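You operate a simulated robot arm through the tools that you are given. There is no shell and no other tool. Be economical: measure what you need, move in short steps, check, and stop when the job is done.

Carry out the task below with a simulated robot arm. There is one attempt and no reset: what you move stays moved.

TASK
Put the 4 fuse from the trolley top on top of the green slim cylinder and the 6 fuse on top of the yellow valve two.
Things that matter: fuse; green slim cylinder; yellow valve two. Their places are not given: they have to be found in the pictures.

It is judged by the outcome, as a careful person would: the job done as asked, and still so three seconds after it is handed in. It fails if anything else is knocked over, pushed out of place, dropped, spilled or broken.

THE ROBOT
A 6-joint arm with a two-finger parallel gripper, fixed in place. Base frame: the origin is at the foot of the arm, x ahead of it, y to its left, z up; the work surface is at about z = 0. Lengths are in mm, angles in degrees, forces in N, time in s.
With the tool pointing down near the work surface it reaches from about 140 to 580 mm from the base axis. Its first joint turns from -66.0 to 66.0 degrees. Payload 2.1 kg.
Tool frame: the origin (TCP) lies between the finger pads and is the grasp point; the fingertips stand 30 mm ahead of it; z points along the fingers, y is the line along which they close. The gripper opens to 94 mm. The fingers are 28 mm wide and 10 mm thick; the gripper's body (50 by 96 mm) begins 55 mm behind the TCP.
Orientation is that of the tool frame in the base frame, as [roll, pitch, yaw] about the fixed x, y, z axes, in that order (R = Rz(yaw) Ry(pitch) Rx(roll)). With the fingers straight down and closing along the base's y, the tool's x points along the base's -x, its y along +y and its z along -z.

THE INTERFACE
- The arm moves only by the tool servo_tool. Its argument "targets" is one flat list of numbers, 7 for each row, row after row: the shift along the tool's x, y, z in mm, then the turn, a rotation vector about the tool's x, y, z in degrees, then the finger opening in mm, from 0 to 94. In form: [x, y, z, rx, ry, rz, hand, x, y, z, rx, ry, rz, hand, ...]. A call has 1 to 20 rows; each row shifts and turns the commanded pose from where the row before left it, along the tool's axes as they then stand. A row lasts 0.2 s, in which the tool goes at most 50 mm and 8.6 degrees; a call with a longer step from one row to the next is refused whole, and so is a gripper value outside its range. A pose out of reach is approached as far as the arm can. The call stops where the force on the tool passes 40 N (or 10 N more than at its start, if that is more) or the arm is blocked; 0.2 s more then pass. The fingers move at their own pace (about 72 mm/s each) and stop on an object; they squeeze with about 38 N. The grip force told is the motor's: it shows also when the fingers shut on nothing. Time passes only in rows, and 0.2 s behind the last, so rows that do not move let the fingers close. It gives the time, the measured TCP pose, the force on the tool (base axes), the opening and the grip force at its end, in the units of the frame above (readings bear some noise).
- Cameras (640 x 400 px; columns grow to the right, rows downward): "scene" is fixed at [57.3, -369.7, 492.7]; the picture's right is [0.77, -0.63, 0.00], its down [-0.31, -0.38, -0.87] and it looks along [0.55, 0.68, -0.49] (base axes); focal length 272 px, centre (320, 200). "wrist" rides on the gripper at [-37, 0, -58] in the tool frame; the picture's right is [0.00, -1.00, 0.00], its down [0.97, 0.00, -0.24] and it looks along [0.24, 0.00, 0.97] (tool axes); focal length 218 px, centre (320, 200).
- capture(camera): a new picture of that camera. No time passes.
- locate(camera, pixels): for up to 12 pixels [column, row] of the newest picture of that camera ("zoom" is the newest enlarged one), the place [x, y, z] in the base frame of the surface seen there, good to about 3 mm. No time passes.
- enlarge(camera, box): a new picture of the part [left, top, right, bottom] of that camera's present view, enlarged. No time passes.
- close_job(): hands the job in; it is judged then, once.

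Work in short steps. Measure before you move; look again where a grasp or a placing could have gone wrong, and mend it. You have 60 turns and 20 pictures in all, the two below and enlarged ones among them. Open the gripper and draw the arm clear of the work before you hand the job in, unless the task says otherwise; then end with one line.

The tools are called after ">>>" by a JSON object that holds its "api" and its "payload". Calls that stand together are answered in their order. servo_tool: Moves the arm, as the interface text tells. Its arguments: {"type":"object","properties":{"targets":{"type":"array"}},"required":["targets"]} The other tools are called the same way: capture (camera) takes a picture; locate (camera, pixels) gives the place of the surface under pixels of a picture; enlarge (camera, box) takes an enlarged picture of a part of a camera's view; close_job () hands the job in.

At the start:

```text
time_s: 0.0
ee_pos: [285.7, 78.0, 386.4]
ee_rot: [-180.0, 0.1, -180.0]
wrist_force: [-0.8, 0.3, -0.3]
width: 94.0
finger_force: 0.0
```

scene: 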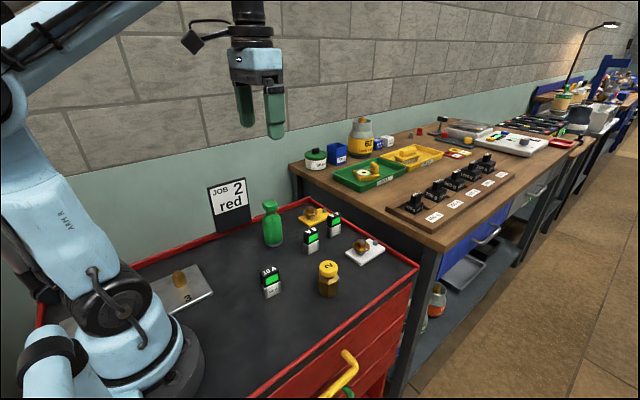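
wrist: 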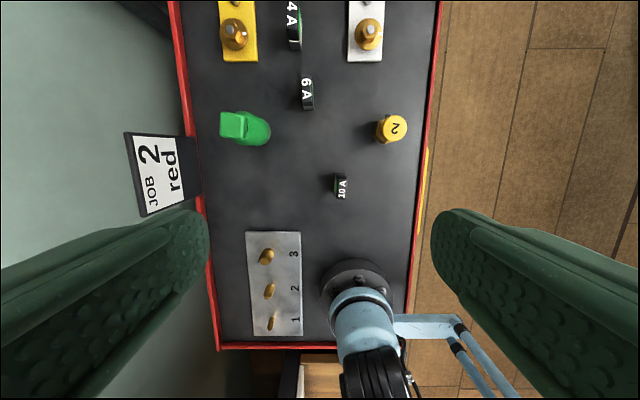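

The trolley holds three fuses (4 A, 6 A, 10 A), a green thing and a yellow one marked 2. I'll zoom in to identify them.

>>> {"api": "enlarge", "payload": {"camera": "scene", "box": [230, 180, 400, 310]}}

>>> {"api": "enlarge", "payload": {"camera": "wrist", "box": [200, 0, 440, 150]}}

```text
3.08 times, centred on (315, 245) of scene
```

zoom: 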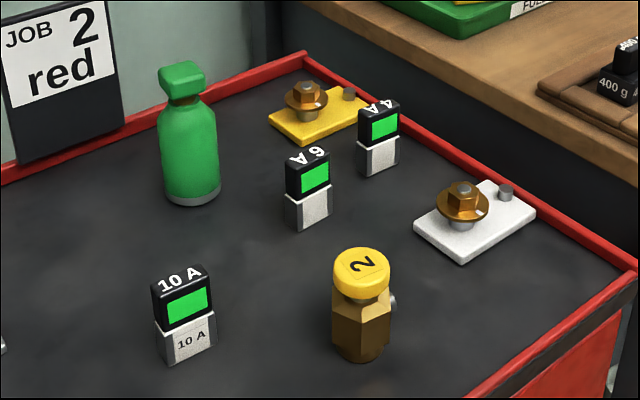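

```text
2.67 times, centred on (320, 75) of wrist
```

zoom: 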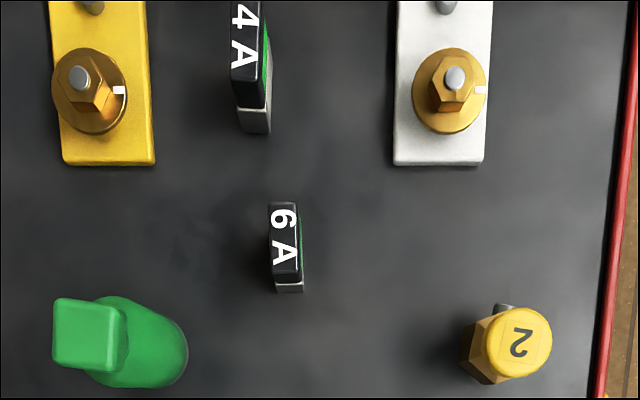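

The green cylinder is the bottle with the squarish top, and valve two is the yellow cap marked 2. I'll measure the tops and edges in the zoomed wrist picture.

>>> {"api": "locate", "payload": {"camera": "zoom", "pixels": [[272, 208], [284, 240], [287, 276], [286, 288], [245, 10], [246, 40], [247, 72], [59, 306], [113, 306], [113, 362], [62, 362], [85, 335]]}}

>>> {"api": "locate", "payload": {"camera": "wrist", "pixels": [[395, 119], [395, 128], [388, 128], [404, 128], [395, 138], [320, 130], [300, 92], [312, 92], [296, 92], [316, 92]]}}

```text
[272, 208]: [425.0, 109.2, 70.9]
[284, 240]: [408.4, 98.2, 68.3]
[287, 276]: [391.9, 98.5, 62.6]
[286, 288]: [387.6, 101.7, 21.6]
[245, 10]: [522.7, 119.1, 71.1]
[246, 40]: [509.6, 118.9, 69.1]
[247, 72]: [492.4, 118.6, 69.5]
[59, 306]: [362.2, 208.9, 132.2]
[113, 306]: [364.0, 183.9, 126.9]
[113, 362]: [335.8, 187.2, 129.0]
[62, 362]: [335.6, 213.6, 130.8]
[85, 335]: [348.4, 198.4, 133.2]
```

```text
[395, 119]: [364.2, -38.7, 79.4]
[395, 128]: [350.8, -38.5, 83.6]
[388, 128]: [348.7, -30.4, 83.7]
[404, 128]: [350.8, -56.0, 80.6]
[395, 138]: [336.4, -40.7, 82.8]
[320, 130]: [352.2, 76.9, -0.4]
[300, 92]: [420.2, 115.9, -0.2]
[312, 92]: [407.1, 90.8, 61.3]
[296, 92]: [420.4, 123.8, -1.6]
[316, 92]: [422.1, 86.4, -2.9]
```

The 6 A fuse top is centred near (408, 100) at z≈69, with its long side along x. I'll move above it.

>>> {"api": "servo_tool", "payload": {"targets": [-20.4, 3.7, 33, 0, 0, 0, 70, -20.4, 3.7, 33, 0, 0, 0, 70, -20.4, 3.7, 33, 0, 0, 0, 70, -20.4, 3.7, 33, 0, 0, 0, 70, -20.4, 3.7, 33, 0, 0, 0, 70, -20.4, 3.7, 33, 0, 0, 0, 70]}}

>>> {"api": "capture", "payload": {"camera": "wrist"}}

```text
time_s: 1.4
ee_pos: [407.7, 100.3, 187.4]
ee_rot: [-180.0, 0.1, 180.0]
wrist_force: [0.4, -0.5, -0.2]
width: 69.9
finger_force: 0.0
```

```text
15 pictures are left
```

wrist: 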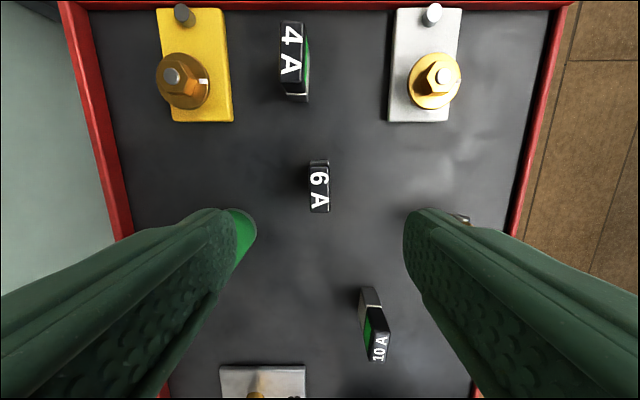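

The 6 A fuse spans (310–329, 160–212), so it is well aligned. I'll measure its edges, and those of the 4 A fuse.

>>> {"api": "locate", "payload": {"camera": "wrist", "pixels": [[313, 185], [326, 185], [319, 164], [320, 208], [319, 190], [284, 50], [301, 50], [292, 25], [292, 80], [292, 60]]}}

```text
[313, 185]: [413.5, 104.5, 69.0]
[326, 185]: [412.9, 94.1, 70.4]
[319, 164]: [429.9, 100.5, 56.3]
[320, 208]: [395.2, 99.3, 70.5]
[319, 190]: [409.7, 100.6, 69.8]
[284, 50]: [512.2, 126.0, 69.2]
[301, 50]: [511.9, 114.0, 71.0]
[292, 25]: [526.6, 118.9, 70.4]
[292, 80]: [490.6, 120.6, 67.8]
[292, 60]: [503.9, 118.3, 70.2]
```

The fuse is centred at about (410, 99.5) and 70 tall. I'll go down to TCP z≈48 and close.

>>> {"api": "servo_tool", "payload": {"targets": [-2, -0.5, 35, 0, 0, 0, 50, 0, 0, 35, 0, 0, 0, 50, 0, 0, 35, 0, 0, 0, 50, 0, 0, 20, 0, 0, 0, 50, 0, 0, 14, 0, 0, 0, 50, 0, 0, 0, 0, 0, 0, 50, 0, 0, 0, 0, 0, 0, 25, 0, 0, 0, 0, 0, 0, 5, 0, 0, 0, 0, 0, 0, 5, 0, 0, 0, 0, 0, 0, 5]}}

```text
time_s: 3.6
ee_pos: [410.8, 101.4, 49.5]
ee_rot: [-180.0, 0.1, 180.0]
wrist_force: [-0.7, -0.4, 0.3]
width: 21.3
finger_force: 38.0
```

It's gripped at 21 mm. I'll lift it and carry it to just short of valve two, then look.

>>> {"api": "servo_tool", "payload": {"targets": [0, 0, -10, 0, 0, 0, 5, 0, 0, -35, 0, 0, 0, 5, 0, 0, -40, 0, 0, 0, 5, 0, 0, -45, 0, 0, 0, 5, 0, -30, 0, 0, 0, 0, 5, 10, -30, 0, 0, 0, 0, 5, 15, -30, 0, 0, 0, 0, 5, 15, -30, 0, 0, 0, 0, 5, 15, -21, 0, 0, 0, 0, 5, 5, 0, 0, 0, 0, 0, 5, 0, 0, 0, 0, 0, 0, 5]}}

>>> {"api": "capture", "payload": {"camera": "wrist"}}

>>> {"api": "enlarge", "payload": {"camera": "scene", "box": [230, 140, 430, 310]}}

```text
time_s: 6.0
ee_pos: [350.8, -40.1, 182.1]
ee_rot: [180.0, 0.1, -180.0]
wrist_force: [-0.3, 0.5, 0.1]
width: 21.4
finger_force: 37.5
```

```text
14 pictures are left
```

wrist: 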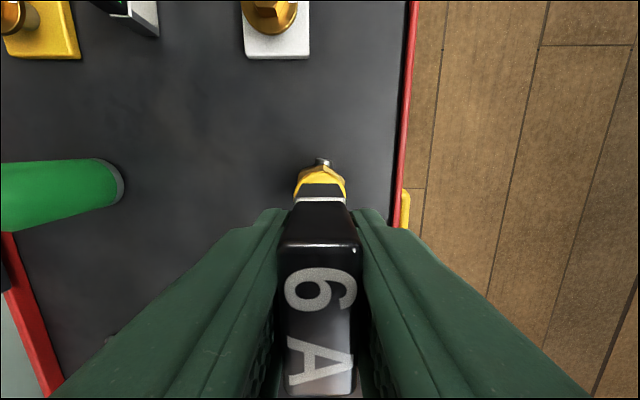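

```text
2.35 times, centred on (330, 225) of scene
```

zoom: 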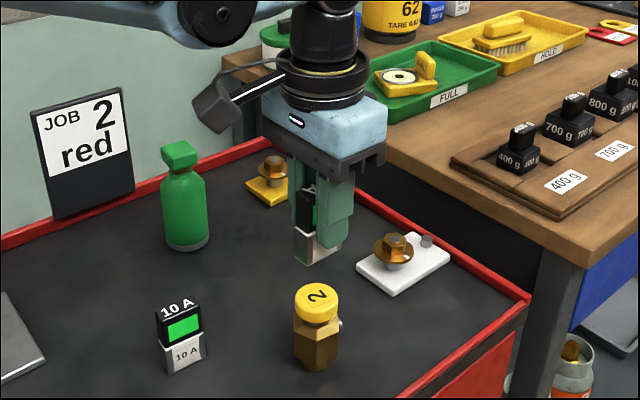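

The valve cap is clear in the zoom at about (317, 296). I'll measure its rim and the green cap from here.

>>> {"api": "locate", "payload": {"camera": "zoom", "pixels": [[317, 296], [298, 296], [336, 296], [317, 285], [317, 308], [181, 156], [166, 154], [196, 153], [180, 144], [182, 164], [300, 262], [316, 258]]}}

```text
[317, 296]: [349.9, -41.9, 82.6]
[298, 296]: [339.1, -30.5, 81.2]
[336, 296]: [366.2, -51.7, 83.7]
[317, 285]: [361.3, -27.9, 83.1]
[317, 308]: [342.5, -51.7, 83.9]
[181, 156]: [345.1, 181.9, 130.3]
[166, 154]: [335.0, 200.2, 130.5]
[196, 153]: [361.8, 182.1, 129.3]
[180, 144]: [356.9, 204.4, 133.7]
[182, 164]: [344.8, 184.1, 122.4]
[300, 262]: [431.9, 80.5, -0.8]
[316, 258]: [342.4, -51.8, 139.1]
```

The valve top centre is about (351, -42) at z≈83, and the fuse's foot is at z≈133. I'll lower most of the way, then creep down.

>>> {"api": "servo_tool", "payload": {"targets": [0, -1.5, 20, 0, 0, 0, 5, 0, 0, 15, 0, 0, 0, 5, 0, 0, 7, 0, 0, 0, 5, 0, 0, 3, 0, 0, 0, 5, 0, 0, 0, 0, 0, 0, 5]}}

>>> {"api": "enlarge", "payload": {"camera": "scene", "box": [280, 190, 380, 310]}}

```text
time_s: 7.2
ee_pos: [348.8, -41.9, 135.6]
ee_rot: [180.0, 0.1, 180.0]
wrist_force: [-0.5, 0.0, 1.0]
width: 21.5
finger_force: 38.5
```

```text
3.33 times, centred on (330, 250) of scene
```

zoom: 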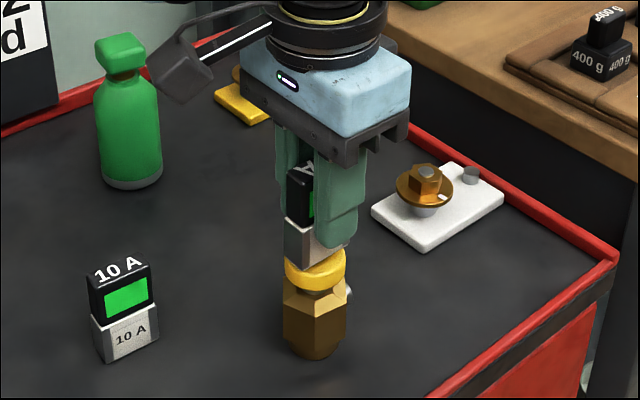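

It's centred over the cap with a gap of about 3 mm. I'll creep down.

>>> {"api": "servo_tool", "payload": {"targets": [-0.5, 0, 1, 0, 0, 0, 5, 0, 0, 1, 0, 0, 0, 5, 0, 0, 0, 0, 0, 0, 5]}}

```text
time_s: 8.0
ee_pos: [350.6, -41.1, 132.9]
ee_rot: [180.0, 0.1, -179.9]
wrist_force: [0.2, -0.6, 0.2]
width: 21.9
finger_force: 37.8
```

>>> {"api": "servo_tool", "payload": {"targets": [0, 0, 0.7, 0, 0, 0, 5, 0, 0, 0, 0, 0, 0, 5]}}

```text
time_s: 8.6
ee_pos: [350.9, -42.8, 131.9]
ee_rot: [-180.0, 0.0, -179.9]
wrist_force: [0.6, 1.4, -0.3]
width: 21.5
finger_force: 38.1
```

No contact yet, so I'll keep going in small steps.

>>> {"api": "servo_tool", "payload": {"targets": [0, 0, 0.7, 0, 0, 0, 5, 0, 0, 0, 0, 0, 0, 5]}}

```text
time_s: 9.2
ee_pos: [352.2, -42.1, 131.6]
ee_rot: [180.0, 0.1, -180.0]
wrist_force: [-1.0, 0.3, 12.7]
width: 21.5
finger_force: 37.9
```

Contact at 12.7 N. I'll ease off slightly, open, and draw straight up.

>>> {"api": "servo_tool", "payload": {"targets": [0, 0, -0.3, 0, 0, 0, 5, 0, 0, 0, 0, 0, 0, 22, 0, 0, 0, 0, 0, 0, 26, 0, 0, 0, 0, 0, 0, 40, 0, 0, 0, 0, 0, 0, 50, 0, 0, -10, 0, 0, 0, 50, 0, 0, -30, 0, 0, 0, 50, 0, 0, -40, 0, 0, 0, 50, 0, 0, -30, 0, 0, 0, 50]}}

>>> {"api": "enlarge", "payload": {"camera": "scene", "box": [230, 140, 430, 310]}}

```text
time_s: 11.2
ee_pos: [351.4, -42.1, 240.7]
ee_rot: [-180.0, 0.0, -180.0]
wrist_force: [-0.2, -0.3, 0.5]
width: 50.3
finger_force: 0.2
```

```text
2.35 times, centred on (330, 225) of scene
```

zoom: 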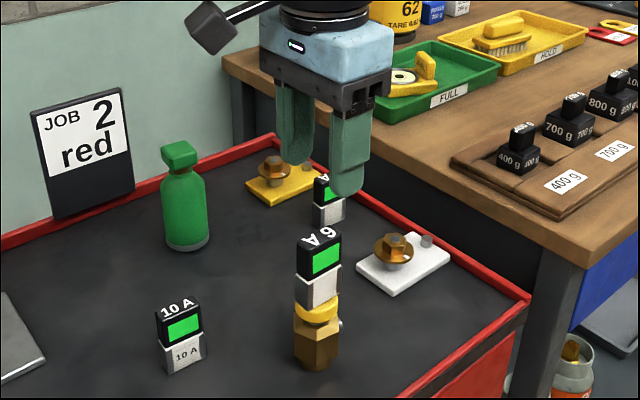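

The 6 fuse stands well on valve two. Next I'll move above the 4 A fuse at about (508, 119.5) and look.

>>> {"api": "servo_tool", "payload": {"targets": [-19.6, 20.2, 0, 0, 0, 0, 50, -19.6, 20.2, 0, 0, 0, 0, 50, -19.6, 20.2, 0, 0, 0, 0, 50, -19.6, 20.2, 0, 0, 0, 0, 50, -19.6, 20.2, 0, 0, 0, 0, 50, -19.6, 20.2, 10, 0, 0, 0, 50, -19.6, 20.2, 20, 0, 0, 0, 50, -19.6, 20.2, 20, 0, 0, 0, 50, 0, 0, 10, 0, 0, 0, 50, 0, 0, 0, 0, 0, 0, 50]}}

>>> {"api": "capture", "payload": {"camera": "wrist"}}

```text
time_s: 13.4
ee_pos: [508.1, 121.5, 181.0]
ee_rot: [180.0, 0.0, 179.9]
wrist_force: [0.1, -0.1, 0.2]
width: 49.9
finger_force: 0.1
```

```text
10 pictures are left
```

wrist: 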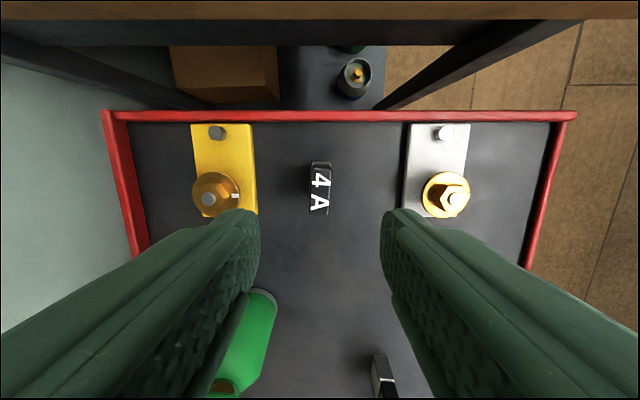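

>>> {"api": "locate", "payload": {"camera": "wrist", "pixels": [[313, 185], [327, 185], [320, 166], [319, 211], [319, 190], [198, 200], [258, 190], [403, 190]]}}

```text
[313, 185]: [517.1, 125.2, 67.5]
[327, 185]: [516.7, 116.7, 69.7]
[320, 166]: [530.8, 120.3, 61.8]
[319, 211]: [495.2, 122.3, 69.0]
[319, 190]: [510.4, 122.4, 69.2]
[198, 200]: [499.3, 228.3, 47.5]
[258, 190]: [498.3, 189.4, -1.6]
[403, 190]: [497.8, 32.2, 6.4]
```

The 4 A fuse is centred at about (511, 121). I'll go down to z≈49 and grip.

>>> {"api": "servo_tool", "payload": {"targets": [-2.5, 0, 35, 0, 0, 0, 50, 0, 0, 35, 0, 0, 0, 50, 0, 0, 30, 0, 0, 0, 50, 0, 0, 20, 0, 0, 0, 50, 0, 0, 11.5, 0, 0, 0, 50, 0, 0, 0, 0, 0, 0, 50, 0, 0, 0, 0, 0, 0, 25, 0, 0, 0, 0, 0, 0, 5, 0, 0, 0, 0, 0, 0, 5, 0, 0, 0, 0, 0, 0, 5]}}

```text
time_s: 15.6
ee_pos: [511.3, 119.0, 49.6]
ee_rot: [180.0, 0.1, 179.9]
wrist_force: [-0.6, -0.7, -0.8]
width: 21.4
finger_force: 37.8
```

Gripped. I'll lift high and carry it over the green cylinder, centre about (349, 197) with its top at z≈130.

>>> {"api": "servo_tool", "payload": {"targets": [0, 0, -10, 0, 0, 0, 5, 0, 0, -35, 0, 0, 0, 5, 0, 0, -45, 0, 0, 0, 5, 0, 0, -45, 0, 0, 0, 5, 0, 0, -45, 0, 0, 0, 5, 20, 9.6, 0, 0, 0, 0, 5, 25, 12, 0, 0, 0, 0, 5, 25, 12, 0, 0, 0, 0, 5, 25, 12, 0, 0, 0, 0, 5, 25, 12, 0, 0, 0, 0, 5, 25, 12, 0, 0, 0, 0, 5, 16.3, 7.4, 0, 0, 0, 0, 5, 0, 0, 0, 0, 0, 0, 5]}}

>>> {"api": "enlarge", "payload": {"camera": "scene", "box": [200, 120, 360, 250]}}

>>> {"api": "capture", "payload": {"camera": "wrist"}}

```text
time_s: 18.4
ee_pos: [349.0, 195.8, 229.0]
ee_rot: [-179.9, 0.0, -180.0]
wrist_force: [1.3, 0.2, -0.3]
width: 21.7
finger_force: 37.7
```

```text
3.08 times, centred on (280, 185) of scene
```

zoom: 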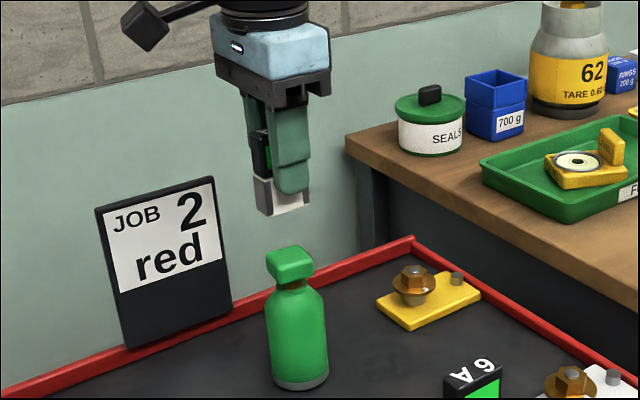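

```text
8 pictures are left
```

wrist: 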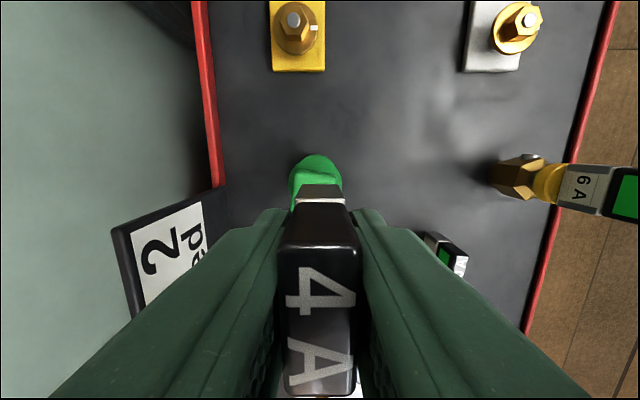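

The cap is visible in the zoom at about (289, 262). I'll measure it again, along with the sign's near edge for clearance.

>>> {"api": "locate", "payload": {"camera": "zoom", "pixels": [[289, 262], [268, 257], [312, 258], [287, 247], [292, 272], [278, 267], [302, 267], [276, 250], [214, 180], [230, 302], [285, 257]]}}

>>> {"api": "locate", "payload": {"camera": "wrist", "pixels": [[318, 178], [293, 178], [339, 178], [218, 195]]}}

```text
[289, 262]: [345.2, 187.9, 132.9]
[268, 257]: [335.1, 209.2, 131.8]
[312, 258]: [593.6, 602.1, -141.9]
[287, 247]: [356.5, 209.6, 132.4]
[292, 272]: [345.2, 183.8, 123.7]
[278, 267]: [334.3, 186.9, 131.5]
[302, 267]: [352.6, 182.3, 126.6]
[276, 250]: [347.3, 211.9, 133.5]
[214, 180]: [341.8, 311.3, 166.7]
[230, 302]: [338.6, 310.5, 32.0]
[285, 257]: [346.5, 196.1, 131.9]
```

```text
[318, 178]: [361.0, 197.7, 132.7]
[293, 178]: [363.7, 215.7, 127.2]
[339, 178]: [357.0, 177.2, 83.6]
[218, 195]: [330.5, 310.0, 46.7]
```

The cap centre is about (348.5, 197.5) with its top at z≈132, and the sign is well clear at y≈310. I'll lower to about 3 mm above.

>>> {"api": "servo_tool", "payload": {"targets": [0, 0.7, 20, 0, 0, 0, 5, 0, 0, 14, 0, 0, 0, 5, 0, 0, 7, 0, 0, 0, 5, 0, 0, 3, 0, 0, 0, 5, 0, 0, 0, 0, 0, 0, 5]}}

>>> {"api": "enlarge", "payload": {"camera": "scene", "box": [230, 150, 330, 250]}}

```text
time_s: 19.6
ee_pos: [348.5, 196.7, 185.6]
ee_rot: [-180.0, 0.1, 180.0]
wrist_force: [-0.6, -0.6, 0.0]
width: 21.3
finger_force: 37.6
```

```text
4.00 times, centred on (280, 200) of scene
```

zoom: 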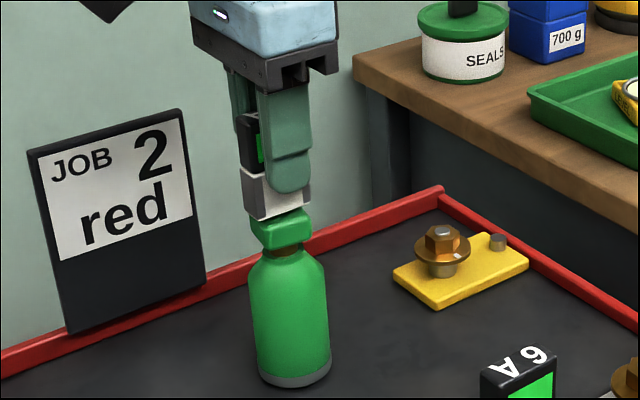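

It's centred and not yet touching. I'll creep down.

>>> {"api": "servo_tool", "payload": {"targets": [0, 0, 1, 0, 0, 0, 5, 0, 0, 1, 0, 0, 0, 5, 0, 0, 0, 0, 0, 0, 5]}}

```text
time_s: 20.4
ee_pos: [348.9, 197.3, 184.2]
ee_rot: [-180.0, 0.2, -179.9]
wrist_force: [-0.3, -0.5, -1.4]
width: 21.3
finger_force: 38.2
```

>>> {"api": "servo_tool", "payload": {"targets": [0, 0, 1, 0, 0, 0, 5, 0, 0, 0, 0, 0, 0, 5]}}

```text
time_s: 21.0
ee_pos: [350.4, 197.4, 183.3]
ee_rot: [-180.0, 0.1, 179.9]
wrist_force: [-0.6, -0.4, -1.1]
width: 21.4
finger_force: 38.1
```

>>> {"api": "servo_tool", "payload": {"targets": [0, 0, 0.7, 0, 0, 0, 5, 0, 0, 0, 0, 0, 0, 5]}}

```text
time_s: 21.6
ee_pos: [349.0, 197.2, 182.9]
ee_rot: [-180.0, 0.0, 179.9]
wrist_force: [-0.4, 0.7, -0.8]
width: 21.4
finger_force: 38.2
```

>>> {"api": "servo_tool", "payload": {"targets": [0, 0, 0.7, 0, 0, 0, 5, 0, 0, 0, 0, 0, 0, 5]}}

```text
time_s: 22.2
ee_pos: [347.8, 196.8, 182.1]
ee_rot: [-180.0, 0.1, 180.0]
wrist_force: [0.4, 0.0, 6.9]
width: 21.4
finger_force: 38.4
```

Contact at 6.9 N. I'll open gently and withdraw straight up.

>>> {"api": "servo_tool", "payload": {"targets": [0, 0, 0, 0, 0, 0, 22, 0, 0, 0, 0, 0, 0, 26, 0, 0, 0, 0, 0, 0, 40, 0, 0, 0, 0, 0, 0, 50, 0, 0, -10, 0, 0, 0, 50, 0, 0, -30, 0, 0, 0, 50, 0, 0, -40, 0, 0, 0, 50, 0, 0, -30, 0, 0, 0, 50]}}

>>> {"api": "capture", "payload": {"camera": "scene"}}

```text
time_s: 24.0
ee_pos: [350.6, 197.8, 291.6]
ee_rot: [-180.0, 0.1, -179.9]
wrist_force: [0.3, 0.2, 0.1]
width: 50.0
finger_force: 0.1
```

```text
6 pictures are left
```

scene: 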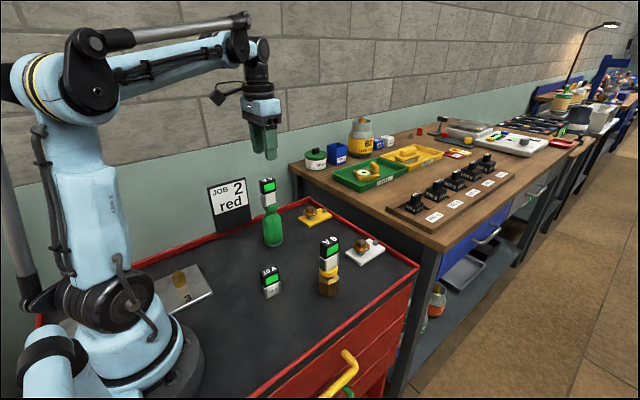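

Both fuses stand on their targets. I'll back the arm further up and away, then take a last look.

>>> {"api": "servo_tool", "payload": {"targets": [0, 0, -30, 0, 0, 0, 50, 0, 0, -30, 0, 0, 0, 50, 0, -30, -10, 0, 0, 0, 50, 0, -30, 0, 0, 0, 0, 50, 0, -20, 0, 0, 0, 0, 50, 0, 0, 0, 0, 0, 0, 50]}}

>>> {"api": "enlarge", "payload": {"camera": "scene", "box": [230, 150, 400, 310]}}

```text
time_s: 25.4
ee_pos: [349.1, 115.5, 363.4]
ee_rot: [-179.9, 0.1, -180.0]
wrist_force: [0.1, 0.0, -0.3]
width: 50.0
finger_force: 0.1
```

```text
2.50 times, centred on (315, 230) of scene
```

zoom: 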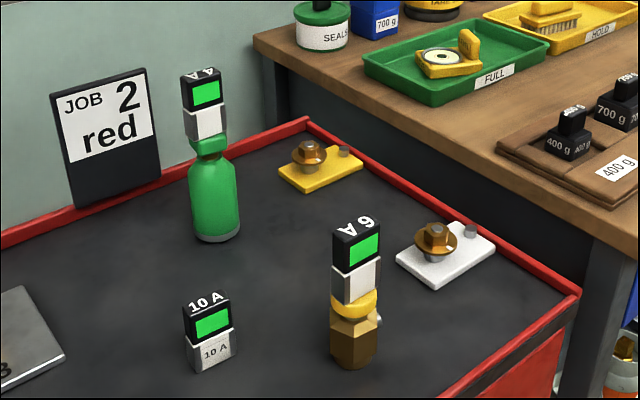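

Both fuses are upright and steady, nothing else has moved, and the arm is clear. I'll hand the job in.

>>> {"api": "close_job", "payload": {}}

```text
The job is handed in.
```

The 4 fuse is standing on the green slim cylinder and the 6 fuse on yellow valve two; the job is handed in.
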